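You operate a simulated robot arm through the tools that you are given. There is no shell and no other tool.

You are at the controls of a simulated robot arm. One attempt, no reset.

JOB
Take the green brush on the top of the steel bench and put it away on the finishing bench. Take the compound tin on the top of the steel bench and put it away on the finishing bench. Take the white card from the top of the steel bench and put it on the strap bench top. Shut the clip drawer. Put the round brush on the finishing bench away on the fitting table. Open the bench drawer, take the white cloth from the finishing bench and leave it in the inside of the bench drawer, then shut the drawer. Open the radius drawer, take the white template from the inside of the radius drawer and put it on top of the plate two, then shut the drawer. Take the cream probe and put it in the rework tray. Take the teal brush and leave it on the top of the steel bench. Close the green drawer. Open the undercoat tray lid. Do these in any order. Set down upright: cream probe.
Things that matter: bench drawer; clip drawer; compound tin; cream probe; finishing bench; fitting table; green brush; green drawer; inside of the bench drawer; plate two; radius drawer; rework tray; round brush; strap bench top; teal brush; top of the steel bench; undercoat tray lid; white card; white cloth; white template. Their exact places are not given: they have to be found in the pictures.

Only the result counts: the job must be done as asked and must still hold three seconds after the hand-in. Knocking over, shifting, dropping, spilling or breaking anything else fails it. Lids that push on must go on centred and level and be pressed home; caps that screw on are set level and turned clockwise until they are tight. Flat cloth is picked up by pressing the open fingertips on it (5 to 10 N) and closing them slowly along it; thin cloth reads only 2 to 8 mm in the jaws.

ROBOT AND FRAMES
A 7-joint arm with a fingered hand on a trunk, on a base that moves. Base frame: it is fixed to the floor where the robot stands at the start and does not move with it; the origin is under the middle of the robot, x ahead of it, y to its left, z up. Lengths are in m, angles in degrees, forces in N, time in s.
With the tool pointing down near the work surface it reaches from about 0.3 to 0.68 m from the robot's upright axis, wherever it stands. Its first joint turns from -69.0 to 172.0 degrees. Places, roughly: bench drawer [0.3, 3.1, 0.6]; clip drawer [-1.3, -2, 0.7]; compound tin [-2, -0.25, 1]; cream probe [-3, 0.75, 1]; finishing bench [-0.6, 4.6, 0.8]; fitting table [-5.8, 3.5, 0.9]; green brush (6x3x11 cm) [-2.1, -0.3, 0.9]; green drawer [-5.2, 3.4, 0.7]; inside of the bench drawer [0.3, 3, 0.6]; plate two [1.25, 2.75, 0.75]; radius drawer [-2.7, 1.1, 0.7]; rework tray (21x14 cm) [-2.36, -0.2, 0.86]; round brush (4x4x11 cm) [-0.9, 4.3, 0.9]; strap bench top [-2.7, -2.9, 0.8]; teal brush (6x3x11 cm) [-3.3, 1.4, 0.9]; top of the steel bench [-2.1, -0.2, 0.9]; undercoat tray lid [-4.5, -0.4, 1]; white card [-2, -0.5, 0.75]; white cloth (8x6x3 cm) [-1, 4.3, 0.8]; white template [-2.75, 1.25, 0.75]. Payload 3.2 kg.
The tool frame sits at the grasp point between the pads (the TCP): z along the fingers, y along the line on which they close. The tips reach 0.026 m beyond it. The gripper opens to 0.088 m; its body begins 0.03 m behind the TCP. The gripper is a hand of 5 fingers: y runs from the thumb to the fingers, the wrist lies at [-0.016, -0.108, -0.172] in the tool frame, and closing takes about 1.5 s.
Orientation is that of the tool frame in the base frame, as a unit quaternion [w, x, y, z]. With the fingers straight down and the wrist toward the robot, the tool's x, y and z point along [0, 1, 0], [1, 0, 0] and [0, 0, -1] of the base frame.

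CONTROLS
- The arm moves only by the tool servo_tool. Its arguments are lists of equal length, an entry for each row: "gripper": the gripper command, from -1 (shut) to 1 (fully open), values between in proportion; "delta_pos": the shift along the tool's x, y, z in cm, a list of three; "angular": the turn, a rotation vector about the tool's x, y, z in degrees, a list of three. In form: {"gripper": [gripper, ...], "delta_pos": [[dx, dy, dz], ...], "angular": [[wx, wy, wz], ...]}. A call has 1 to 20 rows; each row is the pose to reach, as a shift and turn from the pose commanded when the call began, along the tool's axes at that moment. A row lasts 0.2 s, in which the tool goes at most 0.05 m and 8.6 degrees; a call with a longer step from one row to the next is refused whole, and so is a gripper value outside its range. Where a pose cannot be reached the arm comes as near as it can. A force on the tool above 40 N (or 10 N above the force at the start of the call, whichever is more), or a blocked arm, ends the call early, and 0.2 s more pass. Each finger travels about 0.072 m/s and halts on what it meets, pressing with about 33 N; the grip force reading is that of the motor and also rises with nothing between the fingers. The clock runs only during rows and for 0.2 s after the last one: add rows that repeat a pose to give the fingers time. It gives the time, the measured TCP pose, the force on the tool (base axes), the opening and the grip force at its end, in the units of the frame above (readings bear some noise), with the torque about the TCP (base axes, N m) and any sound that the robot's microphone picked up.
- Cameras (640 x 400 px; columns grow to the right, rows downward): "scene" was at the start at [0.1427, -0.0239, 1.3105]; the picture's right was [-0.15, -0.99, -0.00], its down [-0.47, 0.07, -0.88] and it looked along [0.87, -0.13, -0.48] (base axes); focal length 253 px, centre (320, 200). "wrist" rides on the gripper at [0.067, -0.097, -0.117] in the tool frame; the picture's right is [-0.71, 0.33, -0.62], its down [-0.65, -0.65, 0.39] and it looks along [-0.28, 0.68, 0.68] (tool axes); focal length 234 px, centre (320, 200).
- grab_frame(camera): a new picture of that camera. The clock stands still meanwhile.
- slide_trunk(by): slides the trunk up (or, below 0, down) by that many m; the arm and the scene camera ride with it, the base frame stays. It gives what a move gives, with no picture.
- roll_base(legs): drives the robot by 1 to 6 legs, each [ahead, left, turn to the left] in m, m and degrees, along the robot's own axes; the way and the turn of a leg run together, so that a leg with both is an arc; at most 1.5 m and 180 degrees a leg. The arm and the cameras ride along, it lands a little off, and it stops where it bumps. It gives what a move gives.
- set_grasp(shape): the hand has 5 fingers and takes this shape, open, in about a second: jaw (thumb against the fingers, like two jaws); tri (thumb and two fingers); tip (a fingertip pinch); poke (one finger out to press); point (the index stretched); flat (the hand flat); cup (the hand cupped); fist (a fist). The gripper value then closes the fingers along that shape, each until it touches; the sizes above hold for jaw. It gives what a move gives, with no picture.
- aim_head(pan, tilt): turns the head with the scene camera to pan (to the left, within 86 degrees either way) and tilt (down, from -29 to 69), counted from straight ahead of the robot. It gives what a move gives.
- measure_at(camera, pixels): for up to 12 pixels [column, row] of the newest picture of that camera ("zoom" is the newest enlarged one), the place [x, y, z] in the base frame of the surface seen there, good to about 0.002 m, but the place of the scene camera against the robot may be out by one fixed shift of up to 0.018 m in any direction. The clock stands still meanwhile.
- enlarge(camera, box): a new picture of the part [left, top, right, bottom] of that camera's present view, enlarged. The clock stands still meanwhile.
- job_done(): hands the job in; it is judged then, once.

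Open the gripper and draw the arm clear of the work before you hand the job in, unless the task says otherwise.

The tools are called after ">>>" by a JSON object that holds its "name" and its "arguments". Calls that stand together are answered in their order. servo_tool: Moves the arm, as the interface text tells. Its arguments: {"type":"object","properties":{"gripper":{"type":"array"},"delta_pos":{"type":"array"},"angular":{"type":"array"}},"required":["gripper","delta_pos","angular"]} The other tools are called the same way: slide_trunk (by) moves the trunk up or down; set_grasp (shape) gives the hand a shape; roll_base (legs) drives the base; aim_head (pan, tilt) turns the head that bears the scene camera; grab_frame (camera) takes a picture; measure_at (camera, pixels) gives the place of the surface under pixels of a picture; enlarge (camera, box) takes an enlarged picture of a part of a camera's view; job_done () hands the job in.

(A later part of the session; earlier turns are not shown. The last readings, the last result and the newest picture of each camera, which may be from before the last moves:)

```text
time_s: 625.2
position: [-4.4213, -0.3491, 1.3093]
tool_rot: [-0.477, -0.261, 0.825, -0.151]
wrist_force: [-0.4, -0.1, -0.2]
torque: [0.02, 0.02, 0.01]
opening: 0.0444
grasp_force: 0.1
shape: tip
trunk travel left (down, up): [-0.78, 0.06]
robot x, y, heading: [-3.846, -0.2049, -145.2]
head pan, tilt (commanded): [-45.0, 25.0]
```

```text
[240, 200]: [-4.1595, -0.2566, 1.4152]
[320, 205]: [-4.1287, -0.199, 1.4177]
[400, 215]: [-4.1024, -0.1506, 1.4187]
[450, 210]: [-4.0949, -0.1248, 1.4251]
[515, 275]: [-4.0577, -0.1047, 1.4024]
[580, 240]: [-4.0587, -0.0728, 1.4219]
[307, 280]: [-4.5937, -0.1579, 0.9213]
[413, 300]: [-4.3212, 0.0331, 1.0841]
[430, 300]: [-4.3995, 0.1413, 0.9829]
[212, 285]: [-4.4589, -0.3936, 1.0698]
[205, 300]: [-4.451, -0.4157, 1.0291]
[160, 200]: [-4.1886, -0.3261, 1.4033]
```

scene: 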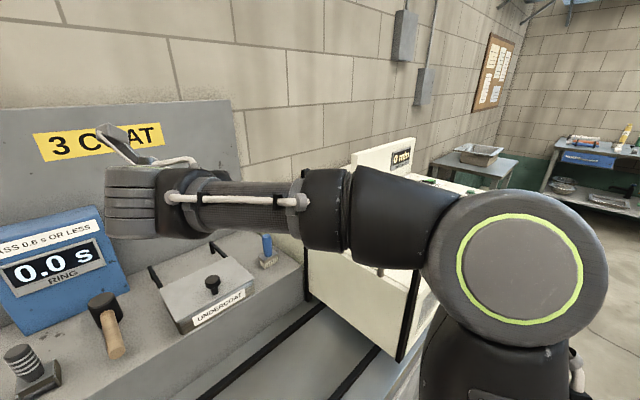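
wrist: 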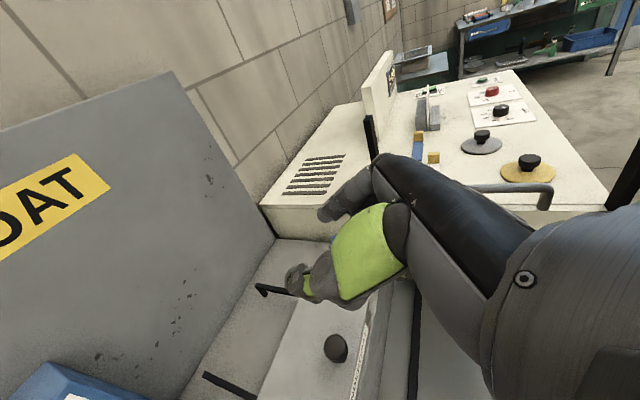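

The forearm keeps ≥0.13 m from the posts. I'll lower the trunk 0.216 m to the pre-grasp height and look.

>>> {"name": "slide_trunk", "arguments": {"by": -0.216}}

>>> {"name": "aim_head", "arguments": {"pan": -25, "tilt": 30}}

>>> {"name": "grab_frame", "arguments": {"camera": "scene"}}

>>> {"name": "grab_frame", "arguments": {"camera": "wrist"}}

```text
time_s: 627.5
position: [-4.4229, -0.35, 1.0921]
tool_rot: [-0.477, -0.261, 0.826, -0.15]
wrist_force: [0.4, 0.5, 0.7]
torque: [0.03, -0.01, 0.01]
opening: 0.0444
grasp_force: 0.0
shape: tip
trunk travel left (down, up): [-0.564, 0.276]
robot x, y, heading: [-3.8455, -0.2039, -145.2]
head pan, tilt (commanded): [-45.0, 25.0]
```

```text
time_s: 628.3
position: [-4.4227, -0.3492, 1.0921]
tool_rot: [-0.478, -0.261, 0.825, -0.151]
wrist_force: [0.0, -1.3, 0.2]
torque: [0.0, 0.02, -0.02]
opening: 0.0445
grasp_force: 0.1
shape: tip
trunk travel left (down, up): [-0.564, 0.276]
robot x, y, heading: [-3.8453, -0.2065, -145.0]
head pan, tilt (commanded): [-25.0, 30.0]
```

```text
taken
```

scene: 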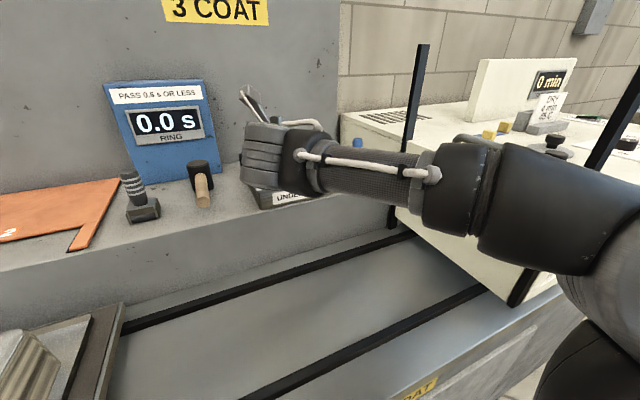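

```text
taken
```

wrist: 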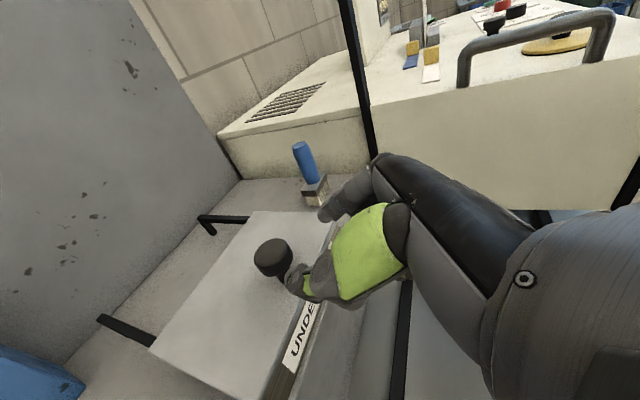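

The knob at wrist (273,258) is just ahead of the thumb (295,280) and index (325,210). I'll measure the knob and the fingertips.

>>> {"name": "enlarge", "arguments": {"camera": "wrist", "box": [220, 180, 380, 320]}}

>>> {"name": "measure_at", "arguments": {"camera": "wrist", "pixels": [[273, 250], [262, 255], [284, 252], [270, 270], [282, 275], [290, 285], [300, 295], [325, 212], [320, 218], [335, 205], [300, 262]]}}

```text
2.86 times, centred on (300, 250) of wrist
```

zoom: 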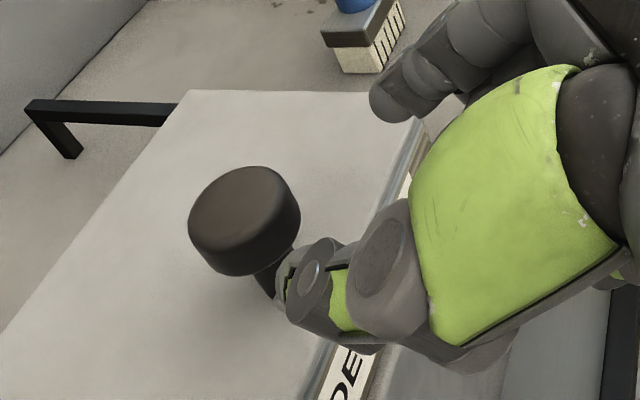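

```text
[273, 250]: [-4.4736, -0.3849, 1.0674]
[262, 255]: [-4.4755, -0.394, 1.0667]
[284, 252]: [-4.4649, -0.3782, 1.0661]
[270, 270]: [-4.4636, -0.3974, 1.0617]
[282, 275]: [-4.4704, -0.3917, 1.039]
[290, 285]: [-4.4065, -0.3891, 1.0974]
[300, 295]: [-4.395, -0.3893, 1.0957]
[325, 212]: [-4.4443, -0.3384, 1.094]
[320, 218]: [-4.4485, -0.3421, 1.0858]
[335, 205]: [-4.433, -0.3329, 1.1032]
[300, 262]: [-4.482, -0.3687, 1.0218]
```

The knob head is 7.0 cm along the tool axis and centred within 3 mm. I'll advance 6.9 cm and close on its sides.

>>> {"name": "servo_tool", "arguments": {"gripper": [0, 0, 0, 0], "delta_pos": [[-0.3, 0.3, 2.5], [-0.3, 0.3, 5], [-0.3, 0.3, 6.9], [-0.3, 0.3, 6.9]], "angular": [[0, 0, 0], [0, 0, 0], [0, 0, 0], [0, 0, 0]]}}

>>> {"name": "grab_frame", "arguments": {"camera": "wrist"}}

>>> {"name": "enlarge", "arguments": {"camera": "scene", "box": [180, 100, 380, 260]}}

```text
time_s: 629.3
position: [-4.4707, -0.3815, 1.0557]
tool_rot: [-0.478, -0.261, 0.825, -0.151]
wrist_force: [-1.1, -0.2, -0.6]
torque: [0.0, 0.01, -0.01]
opening: 0.0443
grasp_force: 0.0
shape: tip
trunk travel left (down, up): [-0.564, 0.276]
robot x, y, heading: [-3.8438, -0.2054, -145.0]
head pan, tilt (commanded): [-25.0, 30.0]
```

```text
taken
```

wrist: 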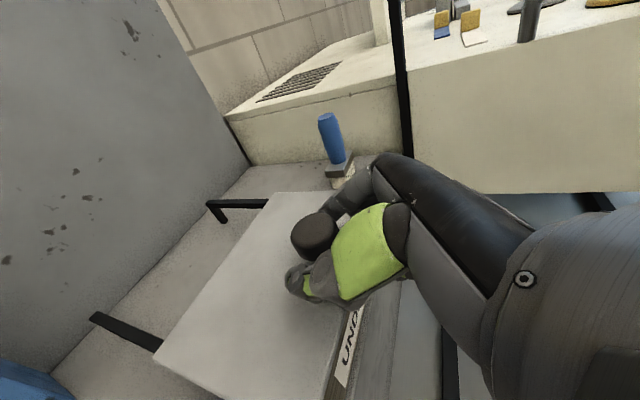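

```text
2.50 times, centred on (280, 180) of scene
```

zoom: 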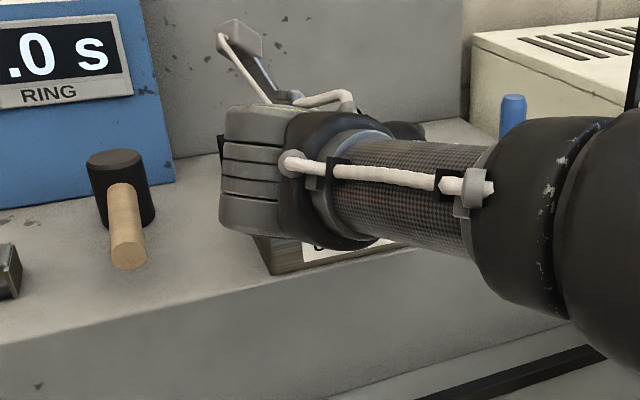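

The knob sits between thumb and index with no contact force. I'll close on it.

>>> {"name": "servo_tool", "arguments": {"gripper": [-0.2, -0.4, -0.6, -0.8, -1, -1, -1], "delta_pos": [[0, 0, 0], [0, 0, 0], [0, 0, 0], [0, 0, 0], [0, 0, 0], [0, 0, 0], [0, 0, 0]], "angular": [[0, 0, 0], [0, 0, 0], [0, 0, 0], [0, 0, 0], [0, 0, 0], [0, 0, 0], [0, 0, 0]]}}

>>> {"name": "enlarge", "arguments": {"camera": "wrist", "box": [220, 170, 400, 320]}}

```text
time_s: 630.9
position: [-4.4723, -0.3811, 1.0554]
tool_rot: [-0.477, -0.26, 0.826, -0.151]
wrist_force: [-1.5, 0.3, -4.1]
torque: [-0.07, -0.05, -0.06]
opening: 0.0248
grasp_force: 32.9
shape: tip
trunk travel left (down, up): [-0.564, 0.276]
robot x, y, heading: [-3.8431, -0.2051, -145.1]
head pan, tilt (commanded): [-25.0, 30.0]
```

```text
2.67 times, centred on (310, 245) of wrist
```

zoom: 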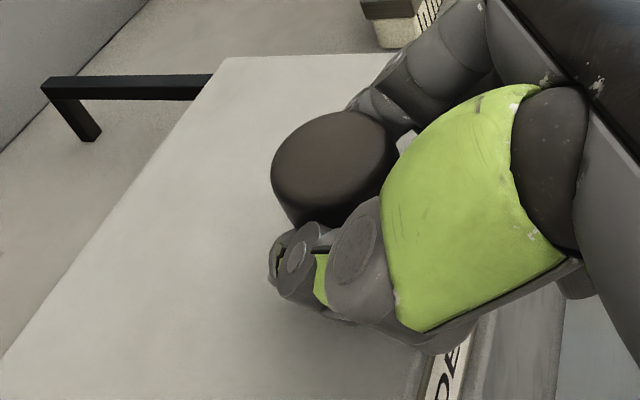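

The knob is pinched (25 mm). I'll raise it along a hinge arc by about 10° and see how the lid behaves.

>>> {"name": "servo_tool", "arguments": {"gripper": [-1, -1, -1, -1], "delta_pos": [[0.7, 0, -0.07], [1.4, 0, -0.14], [2.07, 0, -0.2], [2.07, 0, -0.2]], "angular": [[0, 0, 0], [0, 0, 0], [0, 0, 0], [0, 0, 0]]}}

>>> {"name": "grab_frame", "arguments": {"camera": "wrist"}}

>>> {"name": "enlarge", "arguments": {"camera": "scene", "box": [180, 100, 380, 260]}}

```text
time_s: 631.9
position: [-4.4831, -0.3889, 1.0624]
tool_rot: [-0.469, -0.261, 0.83, -0.15]
wrist_force: [0.6, -1.6, -34.1]
torque: [-0.18, -0.37, 0.06]
opening: 0.0216
grasp_force: 33.0
shape: tip
trunk travel left (down, up): [-0.564, 0.276]
robot x, y, heading: [-3.8412, -0.2034, -145.2]
head pan, tilt (commanded): [-25.0, 30.0]
```

```text
taken
```

wrist: 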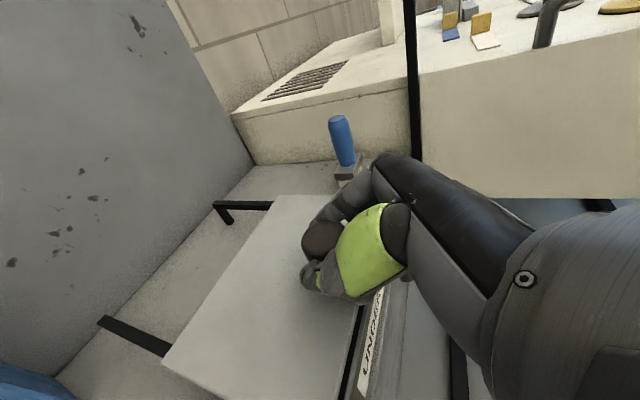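

```text
2.50 times, centred on (280, 180) of scene
```

zoom: 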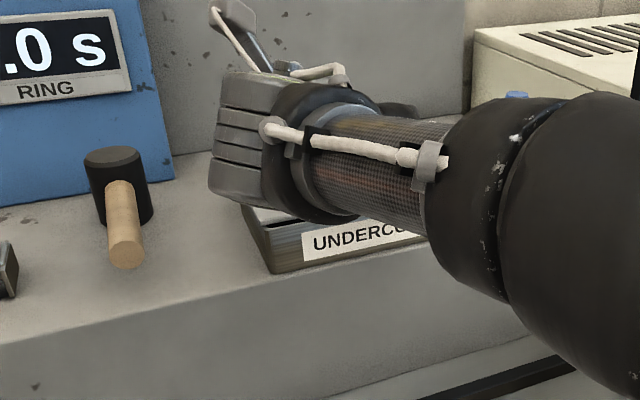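

The lid resists lifting (34 N) but has slid backward about 1 cm: it's a sliding lid that runs back on the two arms. I'll return to the grip height and push the knob straight back.

>>> {"name": "servo_tool", "arguments": {"gripper": [-1, -1, -1, -1, -1], "delta_pos": [[-1.4, 0, 1.4], [-1.15, 0, 1.82], [-0.15, 0, 3.55], [0.85, 0, 5.28], [0.85, 0, 5.28]], "angular": [[0, 0, 0], [0, 0, 0], [0, 0, 0], [0, 0, 0], [0, 0, 0]]}}

>>> {"name": "grab_frame", "arguments": {"camera": "wrist"}}

```text
time_s: 633.1
position: [-4.5187, -0.413, 1.0578]
tool_rot: [-0.479, -0.261, 0.824, -0.151]
wrist_force: [-3.3, 2.6, 9.6]
torque: [-0.12, -0.15, 0.35]
opening: 0.0241
grasp_force: 32.9
shape: tip
trunk travel left (down, up): [-0.564, 0.276]
robot x, y, heading: [-3.8482, -0.2045, -145.2]
head pan, tilt (commanded): [-25.0, 30.0]
```

```text
taken
```

wrist: 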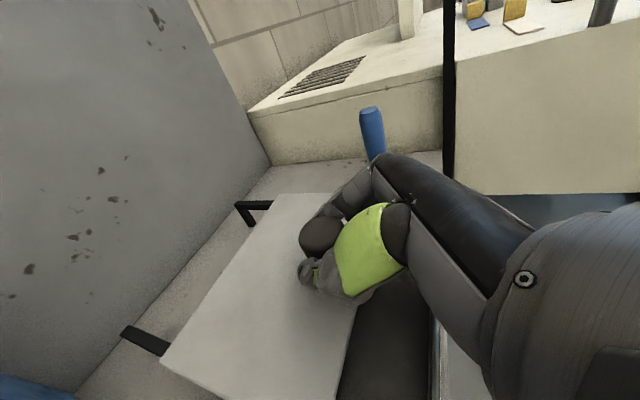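

The lid slid back 5.6 cm and the dark tray inside is showing. I'll keep pushing it back.

>>> {"name": "servo_tool", "arguments": {"gripper": [-1, -1, -1, -1, -1], "delta_pos": [[0.9, 0, 1.4], [1.7, 0, 2.9], [2.5, 0, 4.3], [3.2, 0, 5.5], [3.2, 0, 5.5]], "angular": [[0, 0, 0], [0, 0, 0], [0, 0, 0], [0, 0, 0], [0, 0, 0]]}}

>>> {"name": "grab_frame", "arguments": {"camera": "wrist"}}

>>> {"name": "enlarge", "arguments": {"camera": "scene", "box": [180, 60, 380, 260]}}

```text
time_s: 634.3
position: [-4.5723, -0.4507, 1.0557]
tool_rot: [-0.477, -0.261, 0.826, -0.151]
wrist_force: [-3.1, 2.6, 6.3]
torque: [-0.16, -0.17, 0.34]
opening: 0.0252
grasp_force: 33.4
shape: tip
trunk travel left (down, up): [-0.564, 0.276]
robot x, y, heading: [-3.8436, -0.2016, -145.3]
head pan, tilt (commanded): [-25.0, 30.0]
```

```text
taken
```

wrist: 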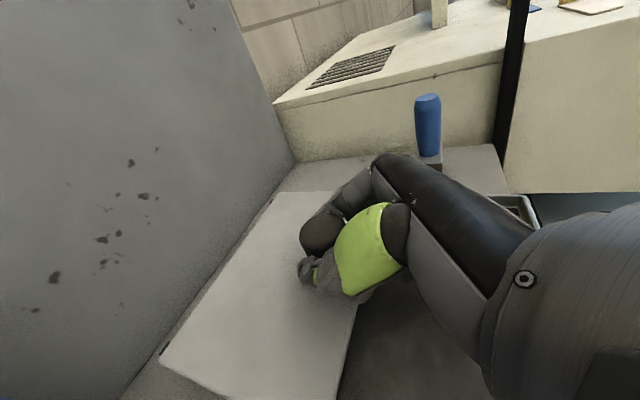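

```text
2.00 times, centred on (280, 160) of scene
```

zoom: 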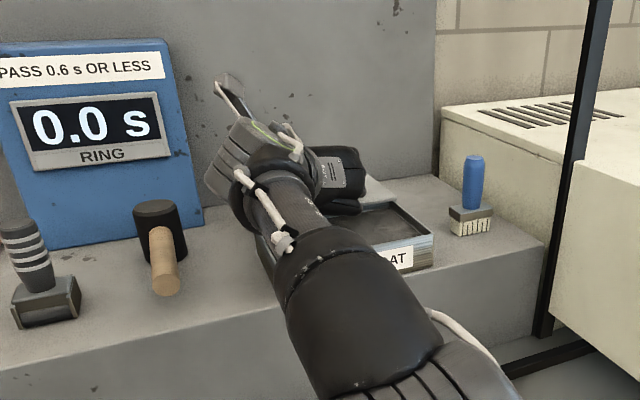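

The lid is 12.3 cm back and almost the whole tray is uncovered. I'll push another 1.2 cm to find the stop.

>>> {"name": "servo_tool", "arguments": {"gripper": [-1, -1, -1, -1], "delta_pos": [[0.3, 0, 0.5], [0.6, 0, 1.0], [0.6, 0, 1.0], [0.6, 0, 1.0]], "angular": [[0, 0, 0], [0, 0, 0], [0, 0, 0], [0, 0, 0]]}}

>>> {"name": "grab_frame", "arguments": {"camera": "wrist"}}

```text
time_s: 635.3
position: [-4.576, -0.4543, 1.0554]
tool_rot: [-0.478, -0.26, 0.825, -0.151]
wrist_force: [-1.2, 1.9, 6.2]
torque: [-0.1, -0.14, 0.28]
opening: 0.025
grasp_force: 32.6
shape: tip
out of reach, approached as far as the arm can: row 2, 3, 4
trunk travel left (down, up): [-0.564, 0.276]
robot x, y, heading: [-3.8434, -0.2081, -144.8]
head pan, tilt (commanded): [-25.0, 30.0]
```

```text
taken
```

wrist: 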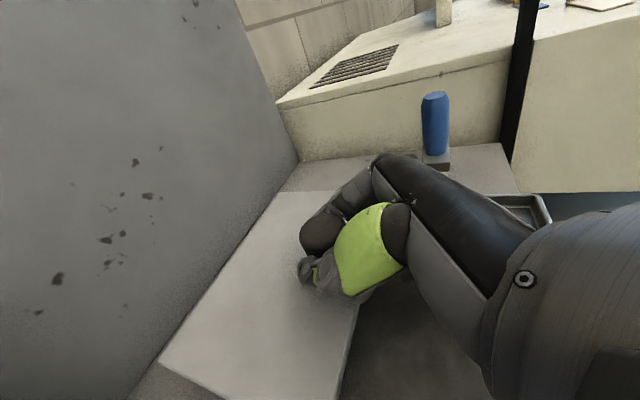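

The arm is at its reach limit with the lid 12.8 cm back. I'll measure the lid's rear edge against the wall to see whether travel remains.

>>> {"name": "measure_at", "arguments": {"camera": "wrist", "pixels": [[165, 355], [275, 198], [220, 280], [150, 360], [262, 190], [345, 330], [230, 260], [350, 380]]}}

>>> {"name": "enlarge", "arguments": {"camera": "wrist", "box": [120, 160, 380, 400]}}

```text
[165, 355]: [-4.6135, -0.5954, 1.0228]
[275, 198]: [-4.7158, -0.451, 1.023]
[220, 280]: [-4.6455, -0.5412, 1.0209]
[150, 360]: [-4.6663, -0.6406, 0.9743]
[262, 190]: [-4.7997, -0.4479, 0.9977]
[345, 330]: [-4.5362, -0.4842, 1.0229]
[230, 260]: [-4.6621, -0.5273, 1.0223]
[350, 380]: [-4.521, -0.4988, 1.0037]
```

```text
1.67 times, centred on (250, 280) of wrist
```

zoom: 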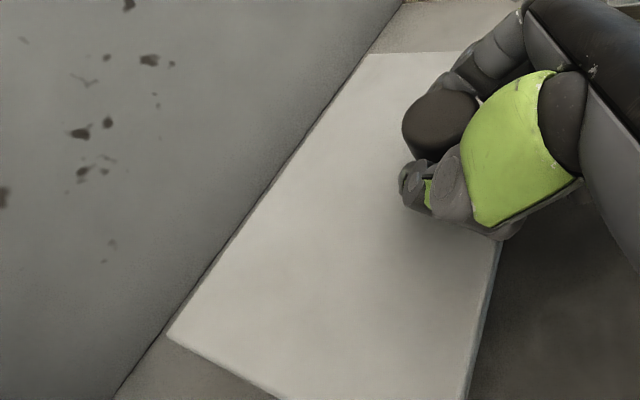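

The lid's rear edge is now at the arms' ends and its front edge at the tray's back, so the tray is fully uncovered. I'll nudge forward 1.5 cm with the base to confirm the stop.

>>> {"name": "roll_base", "arguments": {"legs": [[0.015, 0, 0]]}}

>>> {"name": "grab_frame", "arguments": {"camera": "wrist"}}

>>> {"name": "measure_at", "arguments": {"camera": "wrist", "pixels": [[165, 355], [275, 198], [345, 330], [230, 260]]}}

```text
time_s: 636.2
position: [-4.5824, -0.4548, 1.0552]
tool_rot: [-0.475, -0.255, 0.829, -0.148]
wrist_force: [20.9, 8.3, -0.4]
torque: [-0.08, -0.11, 0.13]
opening: 0.0232
grasp_force: 33.0
shape: tip
trunk travel left (down, up): [-0.564, 0.276]
robot x, y, heading: [-3.8552, -0.2083, -145.4]
head pan, tilt (commanded): [-25.0, 30.0]
stopped in leg 1: the force on the tool passed its limit at 43 N (the readings are from after the stop); the commanded pose is now the measured one
```

```text
taken
```

wrist: 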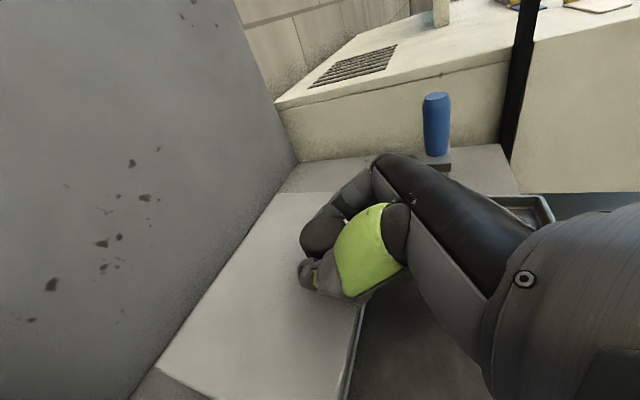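

```text
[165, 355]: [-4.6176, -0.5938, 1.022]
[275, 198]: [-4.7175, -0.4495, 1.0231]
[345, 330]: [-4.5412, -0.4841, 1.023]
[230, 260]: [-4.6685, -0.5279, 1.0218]
```

The lid is hard against its stop, fully open. I'll release the knob, withdraw the hand, raise the trunk and back off.

>>> {"name": "servo_tool", "arguments": {"gripper": [-0.6, -0.3, 0, 0, 0, 0, 0, 0], "delta_pos": [[0, 0, 0], [0, 0, 0], [0, 0, 0], [0, 0, 0], [0.5, 0, -2.5], [1, 0, -5.5], [2, 0, -9], [3, 0, -12]], "angular": [[0, 0, 0], [0, 0, 0], [0, 0, 0], [0, 0, 0], [0, 0, 0], [0, 0, 0], [0, 0, 0], [0, 0, 0]]}}

>>> {"name": "slide_trunk", "arguments": {"by": 0.2}}

>>> {"name": "grab_frame", "arguments": {"camera": "wrist"}}

>>> {"name": "grab_frame", "arguments": {"camera": "scene"}}

```text
time_s: 638.0
position: [-4.5131, -0.4084, 1.1377]
tool_rot: [-0.474, -0.256, 0.829, -0.148]
wrist_force: [-0.5, -0.1, 0.2]
torque: [0.0, 0.01, 0.0]
opening: 0.0439
grasp_force: 0.1
shape: tip
trunk travel left (down, up): [-0.564, 0.276]
robot x, y, heading: [-3.8536, -0.2096, -145.2]
head pan, tilt (commanded): [-25.0, 30.0]
```

```text
time_s: 640.1
position: [-4.5152, -0.41, 1.3366]
tool_rot: [-0.473, -0.256, 0.83, -0.147]
wrist_force: [-0.5, 0.4, -0.6]
torque: [-0.01, -0.01, -0.04]
opening: 0.0441
grasp_force: 0.0
shape: tip
trunk travel left (down, up): [-0.764, 0.076]
robot x, y, heading: [-3.854, -0.2096, -145.1]
head pan, tilt (commanded): [-25.0, 30.0]
```

```text
taken
```

wrist: 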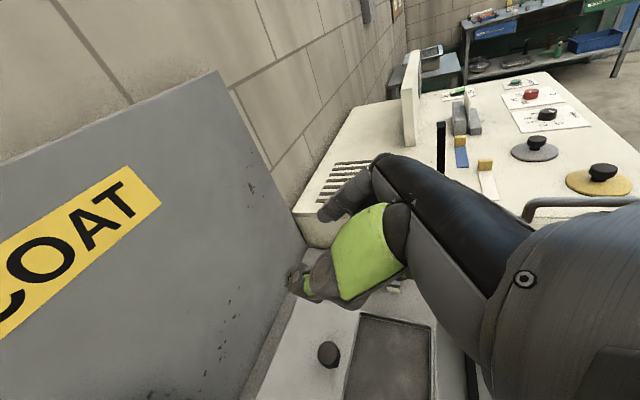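

```text
taken
```

scene: 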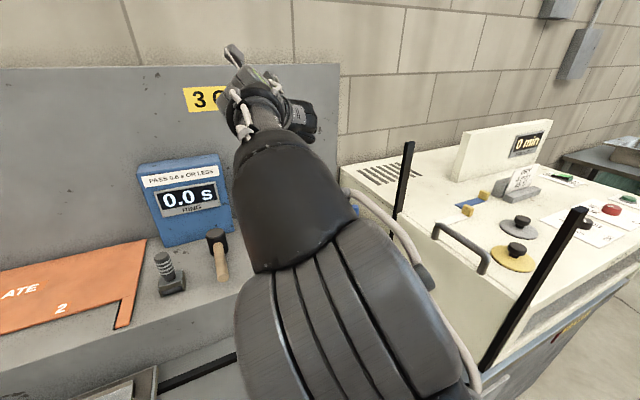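

The tray stands open. I'll back away, then return the arm to its travel posture: retract, unroll, and point the hand down.

>>> {"name": "roll_base", "arguments": {"legs": [[-0.4, 0, 0]]}}

>>> {"name": "servo_tool", "arguments": {"gripper": [0, 0, 0, 0, 0, 0, 0, 0, 0, 0, 0, 0, 0, 0, 0, 0, 0], "delta_pos": [[-2, -3, -3], [-4, -6, -6], [-6, -9, -9], [-8, -12, -13], [-8, -12, -13], [-8, -12, -13], [-8, -12, -13], [-8, -12, -13], [-8, -12, -13], [-8, -12, -13], [-8, -12, -13], [-8, -12, -13], [-8, -12, -13], [-8, -12, -13], [-8, -12, -13], [-8, -12, -13], [-8, -12, -13]], "angular": [[0, 0, 0], [0, 0, 0], [0, 0, 0], [0, 0, 0], [0, 0, -8], [0, 0, -16], [0, 0, -24], [0, 0, -32], [0, 0, -40], [0, 0, -48], [0, 0, -56], [0, 0, -64], [0, 0, -72], [0, 0, -80], [0, 0, -88], [0, 0, -90], [0, 0, -90]]}}

>>> {"name": "servo_tool", "arguments": {"gripper": [0, 0, 0, 0, 0, 0, 0, 0, 0], "delta_pos": [[0, 0, 0], [0, 0, 0], [0, 0, 0], [0, 0, 0], [0, 0, 0], [0, 0, 0], [0, 0, 0], [0, 0, 0], [0, 0, 0]], "angular": [[8, 0, 0], [16, 0, 0], [24, 0, 0], [32, 0, 0], [40, 0, 0], [48, 0, 0], [56, 0, 0], [60, 0, 0], [60, 0, 0]]}}

>>> {"name": "aim_head", "arguments": {"pan": 0, "tilt": 25}}

>>> {"name": "grab_frame", "arguments": {"camera": "scene"}}

```text
time_s: 642.6
position: [-4.1901, -0.1821, 1.3365]
tool_rot: [-0.474, -0.255, 0.83, -0.148]
wrist_force: [-0.2, 0.1, 0.4]
torque: [-0.01, -0.03, 0.03]
opening: 0.0435
grasp_force: 0.0
shape: tip
trunk travel left (down, up): [-0.764, 0.076]
robot x, y, heading: [-3.5289, 0.0178, -145.3]
head pan, tilt (commanded): [-25.0, 30.0]
```

```text
refused: row 4 steps farther than a row can; nothing moved
```

```text
time_s: 644.6
position: [-4.1883, -0.1829, 1.336]
tool_rot: [-0.282, -0.459, 0.644, -0.543]
wrist_force: [1.2, 1.2, -1.0]
torque: [0.01, 0.0, 0.01]
opening: 0.0438
grasp_force: 0.1
shape: tip
trunk travel left (down, up): [-0.764, 0.076]
robot x, y, heading: [-3.5303, 0.0186, -145.2]
head pan, tilt (commanded): [-25.0, 30.0]
```

```text
time_s: 645.5
position: [-4.19, -0.1833, 1.3369]
tool_rot: [-0.282, -0.459, 0.644, -0.543]
wrist_force: [-0.7, 0.2, 0.3]
torque: [-0.01, -0.02, -0.01]
opening: 0.0439
grasp_force: 0.1
shape: tip
trunk travel left (down, up): [-0.764, 0.076]
robot x, y, heading: [-3.5278, 0.0122, -145.2]
head pan, tilt (commanded): [0.0, 25.0]
```

```text
taken
```

scene: 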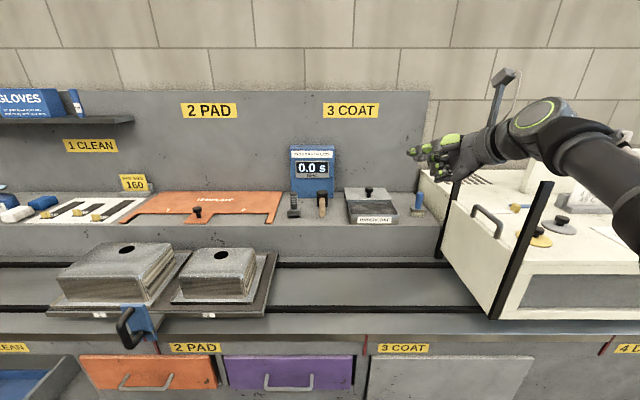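

One call was refused, so the hand turned the wrong way (in free space). I'll undo that turn, then retract and unroll in smaller rows.

>>> {"name": "servo_tool", "arguments": {"gripper": [0, 0, 0, 0, 0, 0, 0, 0, 0], "delta_pos": [[0, 0, 0], [0, 0, 0], [0, 0, 0], [0, 0, 0], [0, 0, 0], [0, 0, 0], [0, 0, 0], [0, 0, 0], [0, 0, 0]], "angular": [[-8, 0, 0], [-16, 0, 0], [-24, 0, 0], [-32, 0, 0], [-40, 0, 0], [-48, 0, 0], [-56, 0, 0], [-60, 0, 0], [-60, 0, 0]]}}

>>> {"name": "servo_tool", "arguments": {"gripper": [0, 0, 0, 0, 0, 0, 0, 0, 0, 0, 0, 0, 0, 0, 0, 0, 0, 0], "delta_pos": [[-1.6, -2.4, -2.6], [-3.2, -4.8, -5.2], [-4.8, -7.2, -7.8], [-6.4, -9.6, -10.4], [-8, -12, -13], [-8, -12, -13], [-8, -12, -13], [-8, -12, -13], [-8, -12, -13], [-8, -12, -13], [-8, -12, -13], [-8, -12, -13], [-8, -12, -13], [-8, -12, -13], [-8, -12, -13], [-8, -12, -13], [-8, -12, -13], [-8, -12, -13]], "angular": [[0, 0, 0], [0, 0, 0], [0, 0, 0], [0, 0, 0], [0, 0, 0], [0, 0, -8], [0, 0, -16], [0, 0, -24], [0, 0, -32], [0, 0, -40], [0, 0, -48], [0, 0, -56], [0, 0, -64], [0, 0, -72], [0, 0, -80], [0, 0, -88], [0, 0, -90], [0, 0, -90]]}}

```text
time_s: 647.5
position: [-4.1945, -0.169, 1.3438]
tool_rot: [-0.478, -0.241, 0.83, -0.157]
wrist_force: [-0.7, -0.2, 0.4]
torque: [0.0, -0.02, -0.02]
opening: 0.0438
grasp_force: 0.0
shape: tip
trunk travel left (down, up): [-0.764, 0.076]
robot x, y, heading: [-3.5276, 0.0175, -145.5]
head pan, tilt (commanded): [0.0, 25.0]
```

```text
time_s: 651.3
position: [-3.9963, -0.1956, 1.3345]
tool_rot: [0.439, 0.768, -0.405, -0.23]
wrist_force: [0.6, -0.1, -0.4]
torque: [0.0, 0.03, 0.01]
opening: 0.0439
grasp_force: 0.1
shape: tip
out of reach, approached as far as the arm can: row 3, 4, 5, 6, 7, 8, 9
trunk travel left (down, up): [-0.764, 0.076]
robot x, y, heading: [-3.5331, 0.0166, -145.3]
head pan, tilt (commanded): [0.0, 25.0]
```

Now I'll pitch the hand back to straight down and check the picture.

>>> {"name": "servo_tool", "arguments": {"gripper": [0, 0, 0, 0, 0, 0, 0, 0, 0], "delta_pos": [[0, 0, 0], [0, 0, 0], [0, 0, 0], [0, 0, 0], [0, 0, 0], [0, 0, 0], [0, 0, 0], [0, 0, 0], [0, 0, 0]], "angular": [[8, 0, 0], [16, 0, 0], [24, 0, 0], [32, 0, 0], [40, 0, 0], [48, 0, 0], [56, 0, 0], [60, 0, 0], [60, 0, 0]]}}

>>> {"name": "set_grasp", "arguments": {"shape": "jaw"}}

>>> {"name": "grab_frame", "arguments": {"camera": "scene"}}

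>>> {"name": "enlarge", "arguments": {"camera": "scene", "box": [280, 150, 460, 280]}}

```text
time_s: 653.3
position: [-3.9959, -0.1947, 1.3331]
tool_rot: [-0.003, 0.885, -0.466, 0.004]
wrist_force: [0.1, -0.4, -0.8]
torque: [0.02, 0.02, 0.01]
opening: 0.0441
grasp_force: 0.0
shape: tip
trunk travel left (down, up): [-0.764, 0.076]
robot x, y, heading: [-3.5287, 0.0118, -145.2]
head pan, tilt (commanded): [0.0, 25.0]
```

```text
time_s: 654.2
position: [-3.9968, -0.1964, 1.3329]
tool_rot: [-0.003, 0.885, -0.466, 0.004]
wrist_force: [-0.1, -0.3, 0.6]
torque: [0.03, 0.04, -0.02]
opening: 0.0875
grasp_force: 0.0
shape: jaw
trunk travel left (down, up): [-0.764, 0.076]
robot x, y, heading: [-3.5278, 0.0164, -145.1]
head pan, tilt (commanded): [0.0, 25.0]
```

```text
taken
```

scene: 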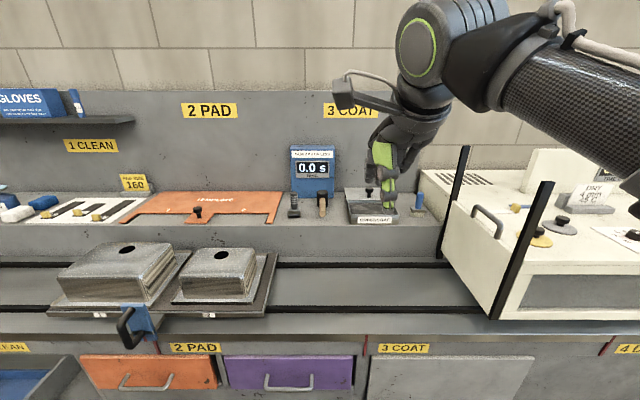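

```text
3.08 times, centred on (370, 215) of scene
```

zoom: 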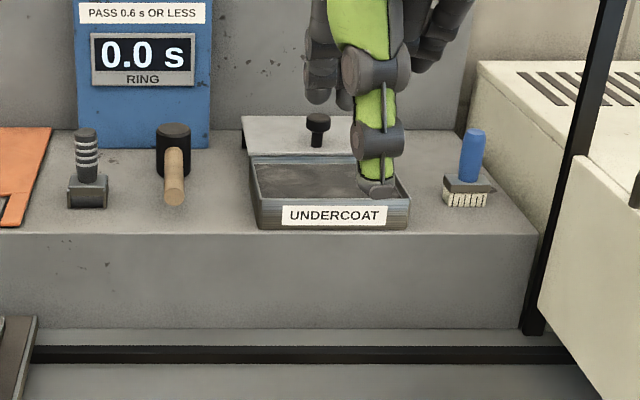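

The UNDERCOAT tray is open with its lid resting on the arms. Now the teal brush; I'll turn round and go to the bench's back again, near it.

>>> {"name": "roll_base", "arguments": {"legs": [[0, 0, 90], [0, 0, 90], [0.0, 1.0, 0]]}}

>>> {"name": "aim_head", "arguments": {"pan": 10, "tilt": 40}}

>>> {"name": "grab_frame", "arguments": {"camera": "scene"}}

>>> {"name": "grab_frame", "arguments": {"camera": "wrist"}}

```text
time_s: 667.1
position: [-3.698, 1.0271, 1.3328]
tool_rot: [-0.003, 0.429, 0.903, -0.003]
wrist_force: [-0.1, -0.5, 0.0]
torque: [0.04, 0.01, -0.02]
opening: 0.0876
grasp_force: 0.1
shape: jaw
trunk travel left (down, up): [-0.764, 0.076]
robot x, y, heading: [-4.1458, 0.7768, 39.9]
head pan, tilt (commanded): [0.0, 25.0]
```

```text
time_s: 667.9
position: [-3.6979, 1.027, 1.333]
tool_rot: [-0.003, 0.428, 0.904, -0.003]
wrist_force: [0.0, -0.5, -0.2]
torque: [0.03, 0.01, 0.02]
opening: 0.0876
grasp_force: 0.0
shape: jaw
trunk travel left (down, up): [-0.764, 0.076]
robot x, y, heading: [-4.1428, 0.7796, 39.4]
head pan, tilt (commanded): [10.0, 40.0]
```

```text
taken
```

scene: 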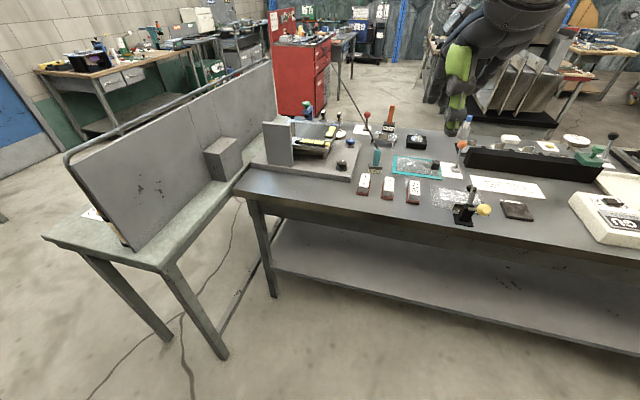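

```text
taken
```

wrist: 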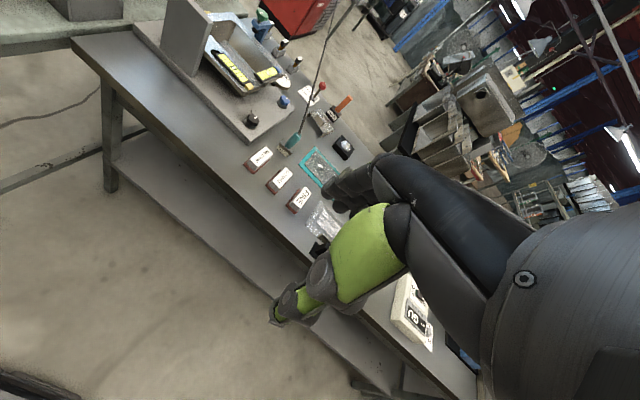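

I'll measure the seat's leg, the bench's corner, the brush with its line, and the three blocks from this pose.

>>> {"name": "measure_at", "arguments": {"camera": "scene", "pixels": [[222, 355], [165, 262], [272, 292], [238, 190], [377, 158], [372, 140], [375, 168], [364, 185], [388, 187], [413, 192], [345, 165], [357, 108]]}}

>>> {"name": "measure_at", "arguments": {"camera": "wrist", "pixels": [[293, 140], [287, 150], [300, 130], [306, 118], [312, 105], [320, 85], [260, 157], [280, 180], [300, 200], [252, 120], [283, 103], [318, 165]]}}

>>> {"name": "enlarge", "arguments": {"camera": "wrist", "box": [230, 60, 360, 220]}}

```text
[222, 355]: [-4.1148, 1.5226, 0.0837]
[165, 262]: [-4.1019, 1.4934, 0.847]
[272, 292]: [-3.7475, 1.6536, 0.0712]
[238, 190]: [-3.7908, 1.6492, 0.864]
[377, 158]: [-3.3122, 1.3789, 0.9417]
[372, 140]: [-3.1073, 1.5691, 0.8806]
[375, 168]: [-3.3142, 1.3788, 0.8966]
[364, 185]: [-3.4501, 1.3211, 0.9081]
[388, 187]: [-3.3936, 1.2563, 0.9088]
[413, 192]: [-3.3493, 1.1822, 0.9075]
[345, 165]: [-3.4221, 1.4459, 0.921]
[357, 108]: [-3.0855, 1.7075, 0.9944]
```

```text
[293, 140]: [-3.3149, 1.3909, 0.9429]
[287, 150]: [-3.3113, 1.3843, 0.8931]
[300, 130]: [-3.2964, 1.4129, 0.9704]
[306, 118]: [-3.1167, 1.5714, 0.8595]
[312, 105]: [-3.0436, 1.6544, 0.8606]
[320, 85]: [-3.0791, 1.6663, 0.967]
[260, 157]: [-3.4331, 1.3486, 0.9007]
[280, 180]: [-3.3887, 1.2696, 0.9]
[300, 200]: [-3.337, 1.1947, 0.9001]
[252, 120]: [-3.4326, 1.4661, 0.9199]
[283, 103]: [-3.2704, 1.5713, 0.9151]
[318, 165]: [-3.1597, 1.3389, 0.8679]
```

```text
2.50 times, centred on (295, 140) of wrist
```

zoom: 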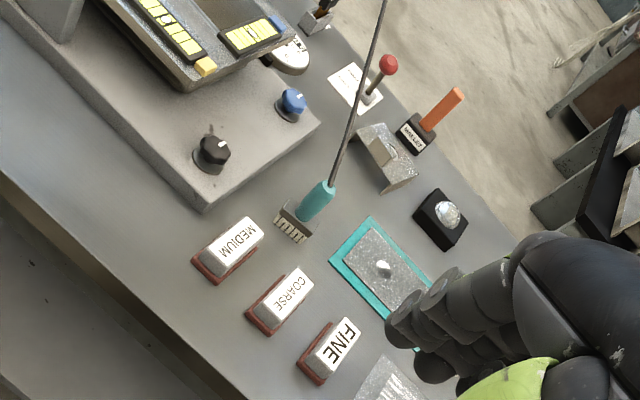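

The seat's corner is at (-4.10,1.49), leaving room at (-3.85,1.20). I'll move there, and turn the hand 90° so the line can pass between thumb and index.

>>> {"name": "roll_base", "arguments": {"legs": [[0, 0, -4.4], [0.45, 0.17, 0]]}}

>>> {"name": "set_grasp", "arguments": {"shape": "tip"}}

>>> {"name": "servo_tool", "arguments": {"gripper": [0, 0, 0, 0, 0, 0, 0, 0, 0, 0, 0, 0], "delta_pos": [[0, 0, 0], [0, 0, 0], [0, 0, 0], [0, 0, 0], [0, 0, 0], [0, 0, 0], [0, 0, 0], [0, 0, 0], [0, 0, 0], [0, 0, 0], [0, 0, 0], [0, 0, 0]], "angular": [[0, 0, 8], [0, 0, 16], [0, 0, 24], [0, 0, 32], [0, 0, 40], [0, 0, 48], [0, 0, 56], [0, 0, 64], [0, 0, 72], [0, 0, 80], [0, 0, 88], [0, 0, 90]]}}

>>> {"name": "servo_tool", "arguments": {"gripper": [0, 0, 0, 0, 0], "delta_pos": [[0, 0, 0], [0, 0, 0], [0, 0, 0], [0, 0, 0], [0, 0, 0]], "angular": [[0, 8, 0], [0, 16, 0], [0, 24, 0], [0, 30, 0], [0, 30, 0]]}}

>>> {"name": "grab_frame", "arguments": {"camera": "scene"}}

>>> {"name": "grab_frame", "arguments": {"camera": "wrist"}}

```text
time_s: 671.2
position: [-3.4105, 1.3909, 1.3344]
tool_rot: [-0.003, 0.464, 0.886, -0.004]
wrist_force: [0.2, -0.4, 0.3]
torque: [-0.02, -0.02, 0.01]
opening: 0.088
grasp_force: 0.1
shape: jaw
trunk travel left (down, up): [-0.764, 0.076]
robot x, y, heading: [-3.8754, 1.1748, 35.0]
head pan, tilt (commanded): [10.0, 40.0]
```

```text
time_s: 672.1
position: [-3.4098, 1.3902, 1.3338]
tool_rot: [-0.004, 0.464, 0.886, -0.003]
wrist_force: [0.2, 0.5, -0.1]
torque: [0.0, 0.02, 0.02]
opening: 0.0877
grasp_force: 0.1
shape: tip
trunk travel left (down, up): [-0.764, 0.076]
robot x, y, heading: [-3.8743, 1.1801, 35.1]
head pan, tilt (commanded): [10.0, 40.0]
```

```text
time_s: 674.7
position: [-3.3934, 1.3366, 1.3107]
tool_rot: [-0.01, 0.952, 0.305, -0.009]
wrist_force: [-0.5, -0.1, 0.5]
torque: [0.0, -0.02, 0.03]
opening: 0.0441
grasp_force: 0.1
shape: tip
out of reach, approached as far as the arm can: row 9, 10, 11, 12
trunk travel left (down, up): [-0.764, 0.076]
robot x, y, heading: [-3.8753, 1.1731, 35.5]
head pan, tilt (commanded): [10.0, 40.0]
```

```text
time_s: 675.9
position: [-3.3758, 1.3667, 1.3224]
tool_rot: [-0.081, 0.923, 0.287, 0.242]
wrist_force: [-0.1, 0.8, 0.8]
torque: [0.0, -0.03, 0.01]
opening: 0.044
grasp_force: 0.0
shape: tip
out of reach, approached as far as the arm can: row 3, 4, 5
trunk travel left (down, up): [-0.764, 0.076]
robot x, y, heading: [-3.8711, 1.1772, 35.3]
head pan, tilt (commanded): [10.0, 40.0]
```

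```text
taken
```

scene: 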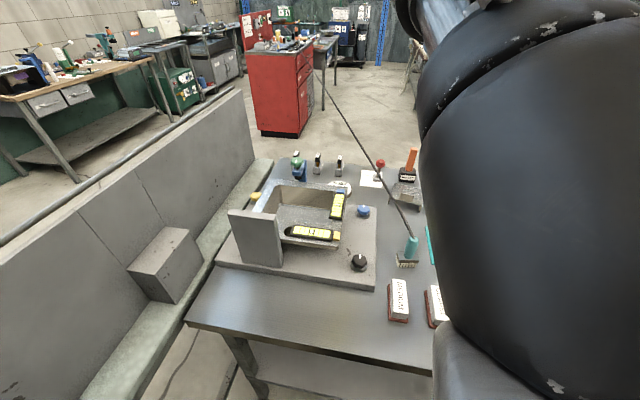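

```text
taken
```

wrist: 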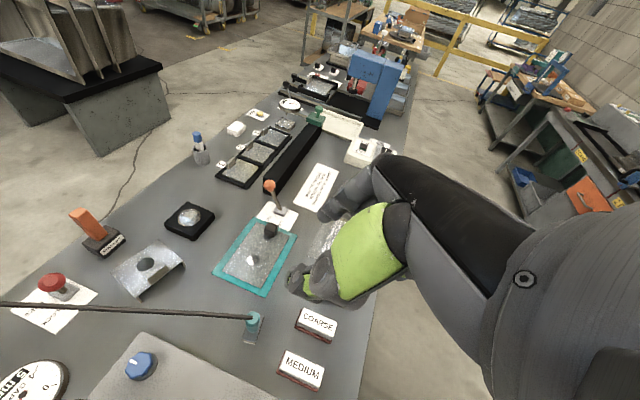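

The orientation is reached, and the brush shows at wrist (250,325) with its line running left. I'll enlarge and measure it from here.

>>> {"name": "enlarge", "arguments": {"camera": "wrist", "box": [190, 270, 310, 370]}}

>>> {"name": "measure_at", "arguments": {"camera": "wrist", "pixels": [[252, 318], [256, 320], [249, 322], [252, 330], [256, 335], [248, 340], [243, 317], [235, 316], [220, 314], [180, 311], [100, 307], [20, 304]]}}

```text
4.00 times, centred on (250, 320) of wrist
```

zoom: 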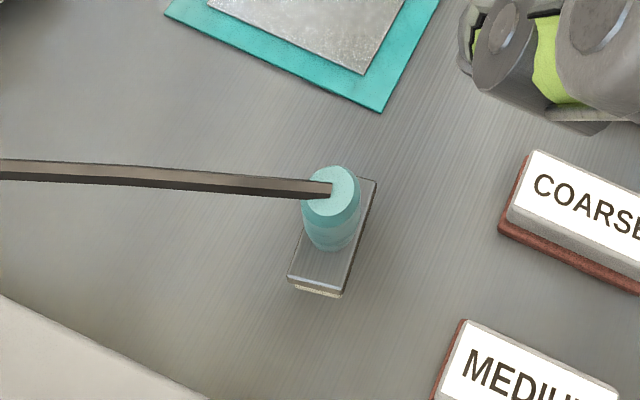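

```text
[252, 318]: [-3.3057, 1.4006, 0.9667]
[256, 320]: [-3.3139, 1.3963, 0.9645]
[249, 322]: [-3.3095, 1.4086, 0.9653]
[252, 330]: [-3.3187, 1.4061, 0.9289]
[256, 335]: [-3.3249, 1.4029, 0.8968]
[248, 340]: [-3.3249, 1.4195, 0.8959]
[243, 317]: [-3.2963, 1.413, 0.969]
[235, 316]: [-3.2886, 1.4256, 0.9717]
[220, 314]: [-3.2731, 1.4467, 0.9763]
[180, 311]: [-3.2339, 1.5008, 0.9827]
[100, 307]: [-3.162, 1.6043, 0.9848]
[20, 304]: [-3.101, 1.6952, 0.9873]
```

The line is a strap fixed at the centre of the brush's top, and the handle axis is at about (-3.309,1.401) from z 0.90 to 0.9665. I'll line the hand up over it, then lower the trunk to a pre-grasp.

>>> {"name": "servo_tool", "arguments": {"gripper": [0, 0, 0], "delta_pos": [[2, 0.6, 1.1], [3.9, 1.1, 2.2], [3.9, 1.1, 2.2]], "angular": [[0, 0, 0], [0, 0, 0], [0, 0, 0]]}}

>>> {"name": "slide_trunk", "arguments": {"by": -0.3}}

>>> {"name": "grab_frame", "arguments": {"camera": "wrist"}}

>>> {"name": "grab_frame", "arguments": {"camera": "scene"}}

```text
time_s: 676.7
position: [-3.3328, 1.3866, 1.323]
tool_rot: [-0.076, 0.923, 0.289, 0.243]
wrist_force: [1.4, -1.0, 0.0]
torque: [0.0, -0.02, -0.04]
opening: 0.0441
grasp_force: 0.1
shape: tip
trunk travel left (down, up): [-0.764, 0.076]
robot x, y, heading: [-3.871, 1.1769, 35.2]
head pan, tilt (commanded): [10.0, 40.0]
```

```text
time_s: 679.7
position: [-3.3322, 1.3866, 1.0232]
tool_rot: [-0.077, 0.923, 0.288, 0.243]
wrist_force: [0.0, 0.4, -0.3]
torque: [0.02, 0.01, 0.01]
opening: 0.0442
grasp_force: 0.1
shape: tip
trunk travel left (down, up): [-0.464, 0.376]
robot x, y, heading: [-3.8789, 1.1764, 35.2]
head pan, tilt (commanded): [10.0, 40.0]
```

```text
taken
```

wrist: 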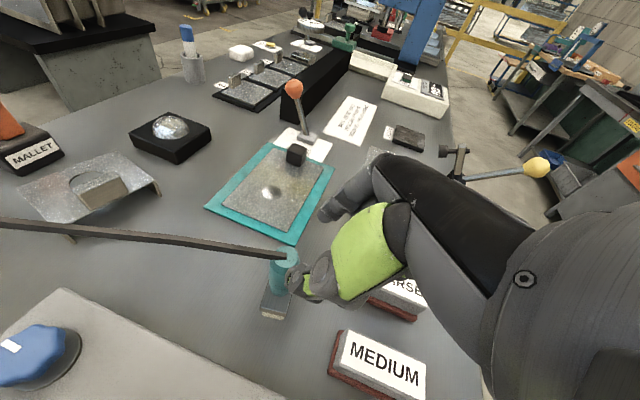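

```text
taken
```

scene: 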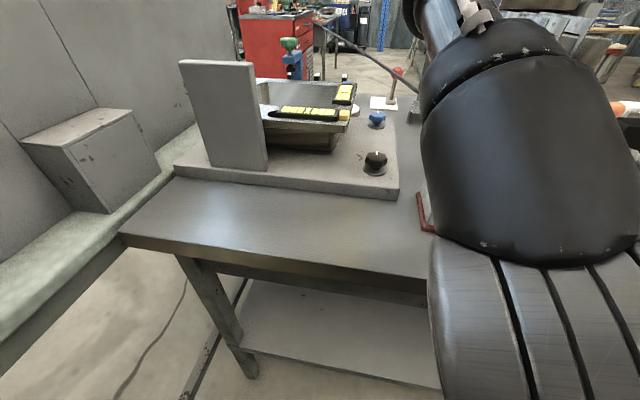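

The brush is just ahead of the thumb and index. I'll measure the brush top and fingertips precisely.

>>> {"name": "enlarge", "arguments": {"camera": "wrist", "box": [220, 180, 400, 330]}}

>>> {"name": "measure_at", "arguments": {"camera": "wrist", "pixels": [[285, 255], [292, 258], [278, 262], [283, 268], [280, 285], [275, 305], [296, 282], [303, 298], [327, 212], [330, 220], [405, 290], [390, 350]]}}

```text
2.67 times, centred on (310, 255) of wrist
```

zoom: 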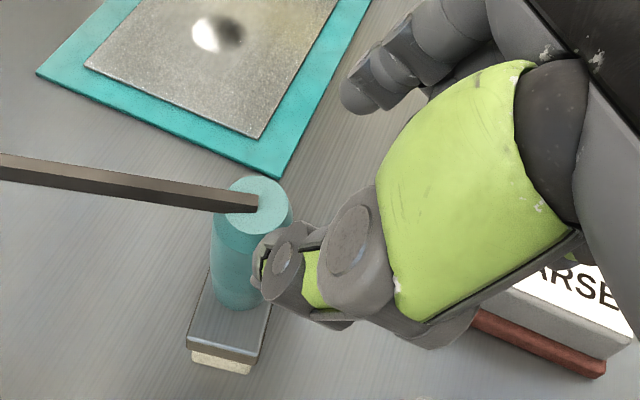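

```text
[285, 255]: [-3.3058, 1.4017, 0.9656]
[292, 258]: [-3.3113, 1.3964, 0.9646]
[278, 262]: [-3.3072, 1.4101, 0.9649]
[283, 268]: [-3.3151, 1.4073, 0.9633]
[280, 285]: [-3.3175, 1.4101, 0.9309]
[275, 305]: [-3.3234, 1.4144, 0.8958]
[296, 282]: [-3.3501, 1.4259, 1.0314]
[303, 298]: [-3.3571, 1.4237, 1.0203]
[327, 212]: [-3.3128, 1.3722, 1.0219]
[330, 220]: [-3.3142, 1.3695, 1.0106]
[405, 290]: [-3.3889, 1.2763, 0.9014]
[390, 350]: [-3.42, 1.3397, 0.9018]
```

The handle is at tool offset (-1.6, 0.3, 8.3) cm. I'll approach so that its axis ends between the pads, with thumb and index straddling it.

>>> {"name": "servo_tool", "arguments": {"gripper": [0, 0, 0, 0, 0], "delta_pos": [[-1.2, 0.4, 2.5], [-2.4, 0.8, 5], [-2.4, 0.8, 7], [-2.4, 0.8, 8.3], [-2.4, 0.8, 8.3]], "angular": [[0, 0, 0], [0, 0, 0], [0, 0, 0], [0, 0, 0], [0, 0, 0]]}}

>>> {"name": "grab_frame", "arguments": {"camera": "wrist"}}

>>> {"name": "enlarge", "arguments": {"camera": "wrist", "box": [220, 180, 400, 330]}}

```text
time_s: 680.9
position: [-3.3091, 1.3841, 0.9453]
tool_rot: [-0.09, 0.923, 0.281, 0.245]
wrist_force: [0.0, 0.5, 0.0]
torque: [0.04, 0.0, 0.01]
opening: 0.044
grasp_force: 0.1
shape: tip
trunk travel left (down, up): [-0.464, 0.376]
robot x, y, heading: [-3.8739, 1.179, 35.1]
head pan, tilt (commanded): [10.0, 40.0]
```

```text
taken
```

wrist: 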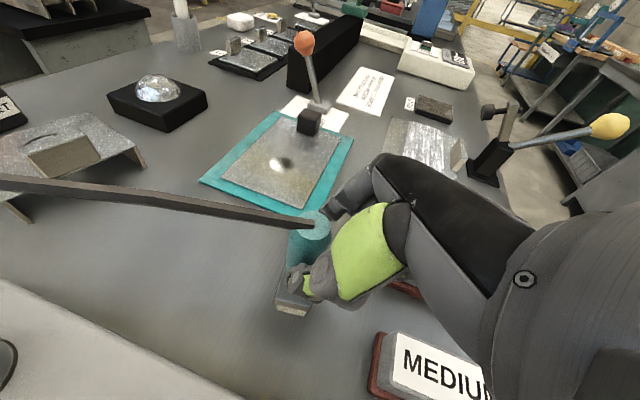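

```text
2.67 times, centred on (310, 255) of wrist
```

zoom: 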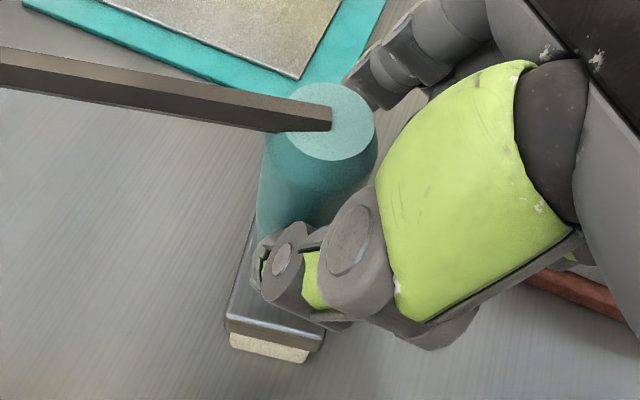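

The handle lies between thumb and index with a few millimetres to spare. I'll close gently.

>>> {"name": "servo_tool", "arguments": {"gripper": [-0.2, -0.35, -0.5, -0.65, -0.8, -1, -1, -1], "delta_pos": [[0, 0, 0], [0, 0, 0], [0, 0, 0], [0, 0, 0], [0, 0, 0], [0, 0, 0], [0, 0, 0], [0, 0, 0]], "angular": [[0, 0, 0], [0, 0, 0], [0, 0, 0], [0, 0, 0], [0, 0, 0], [0, 0, 0], [0, 0, 0], [0, 0, 0]]}}

>>> {"name": "enlarge", "arguments": {"camera": "wrist", "box": [220, 180, 400, 330]}}

```text
time_s: 682.7
position: [-3.3086, 1.3827, 0.9431]
tool_rot: [-0.087, 0.925, 0.28, 0.243]
wrist_force: [0.6, 0.4, 9.3]
torque: [0.05, -0.11, -0.02]
opening: 0.0215
grasp_force: 33.0
shape: tip
trunk travel left (down, up): [-0.464, 0.376]
robot x, y, heading: [-3.8734, 1.1759, 35.2]
head pan, tilt (commanded): [10.0, 40.0]
```

```text
2.67 times, centred on (310, 255) of wrist
```

zoom: 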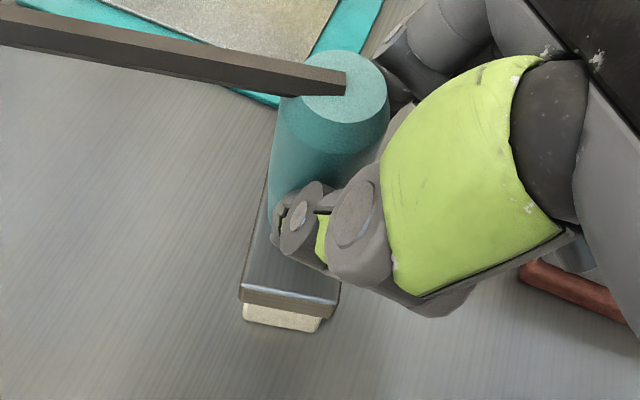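

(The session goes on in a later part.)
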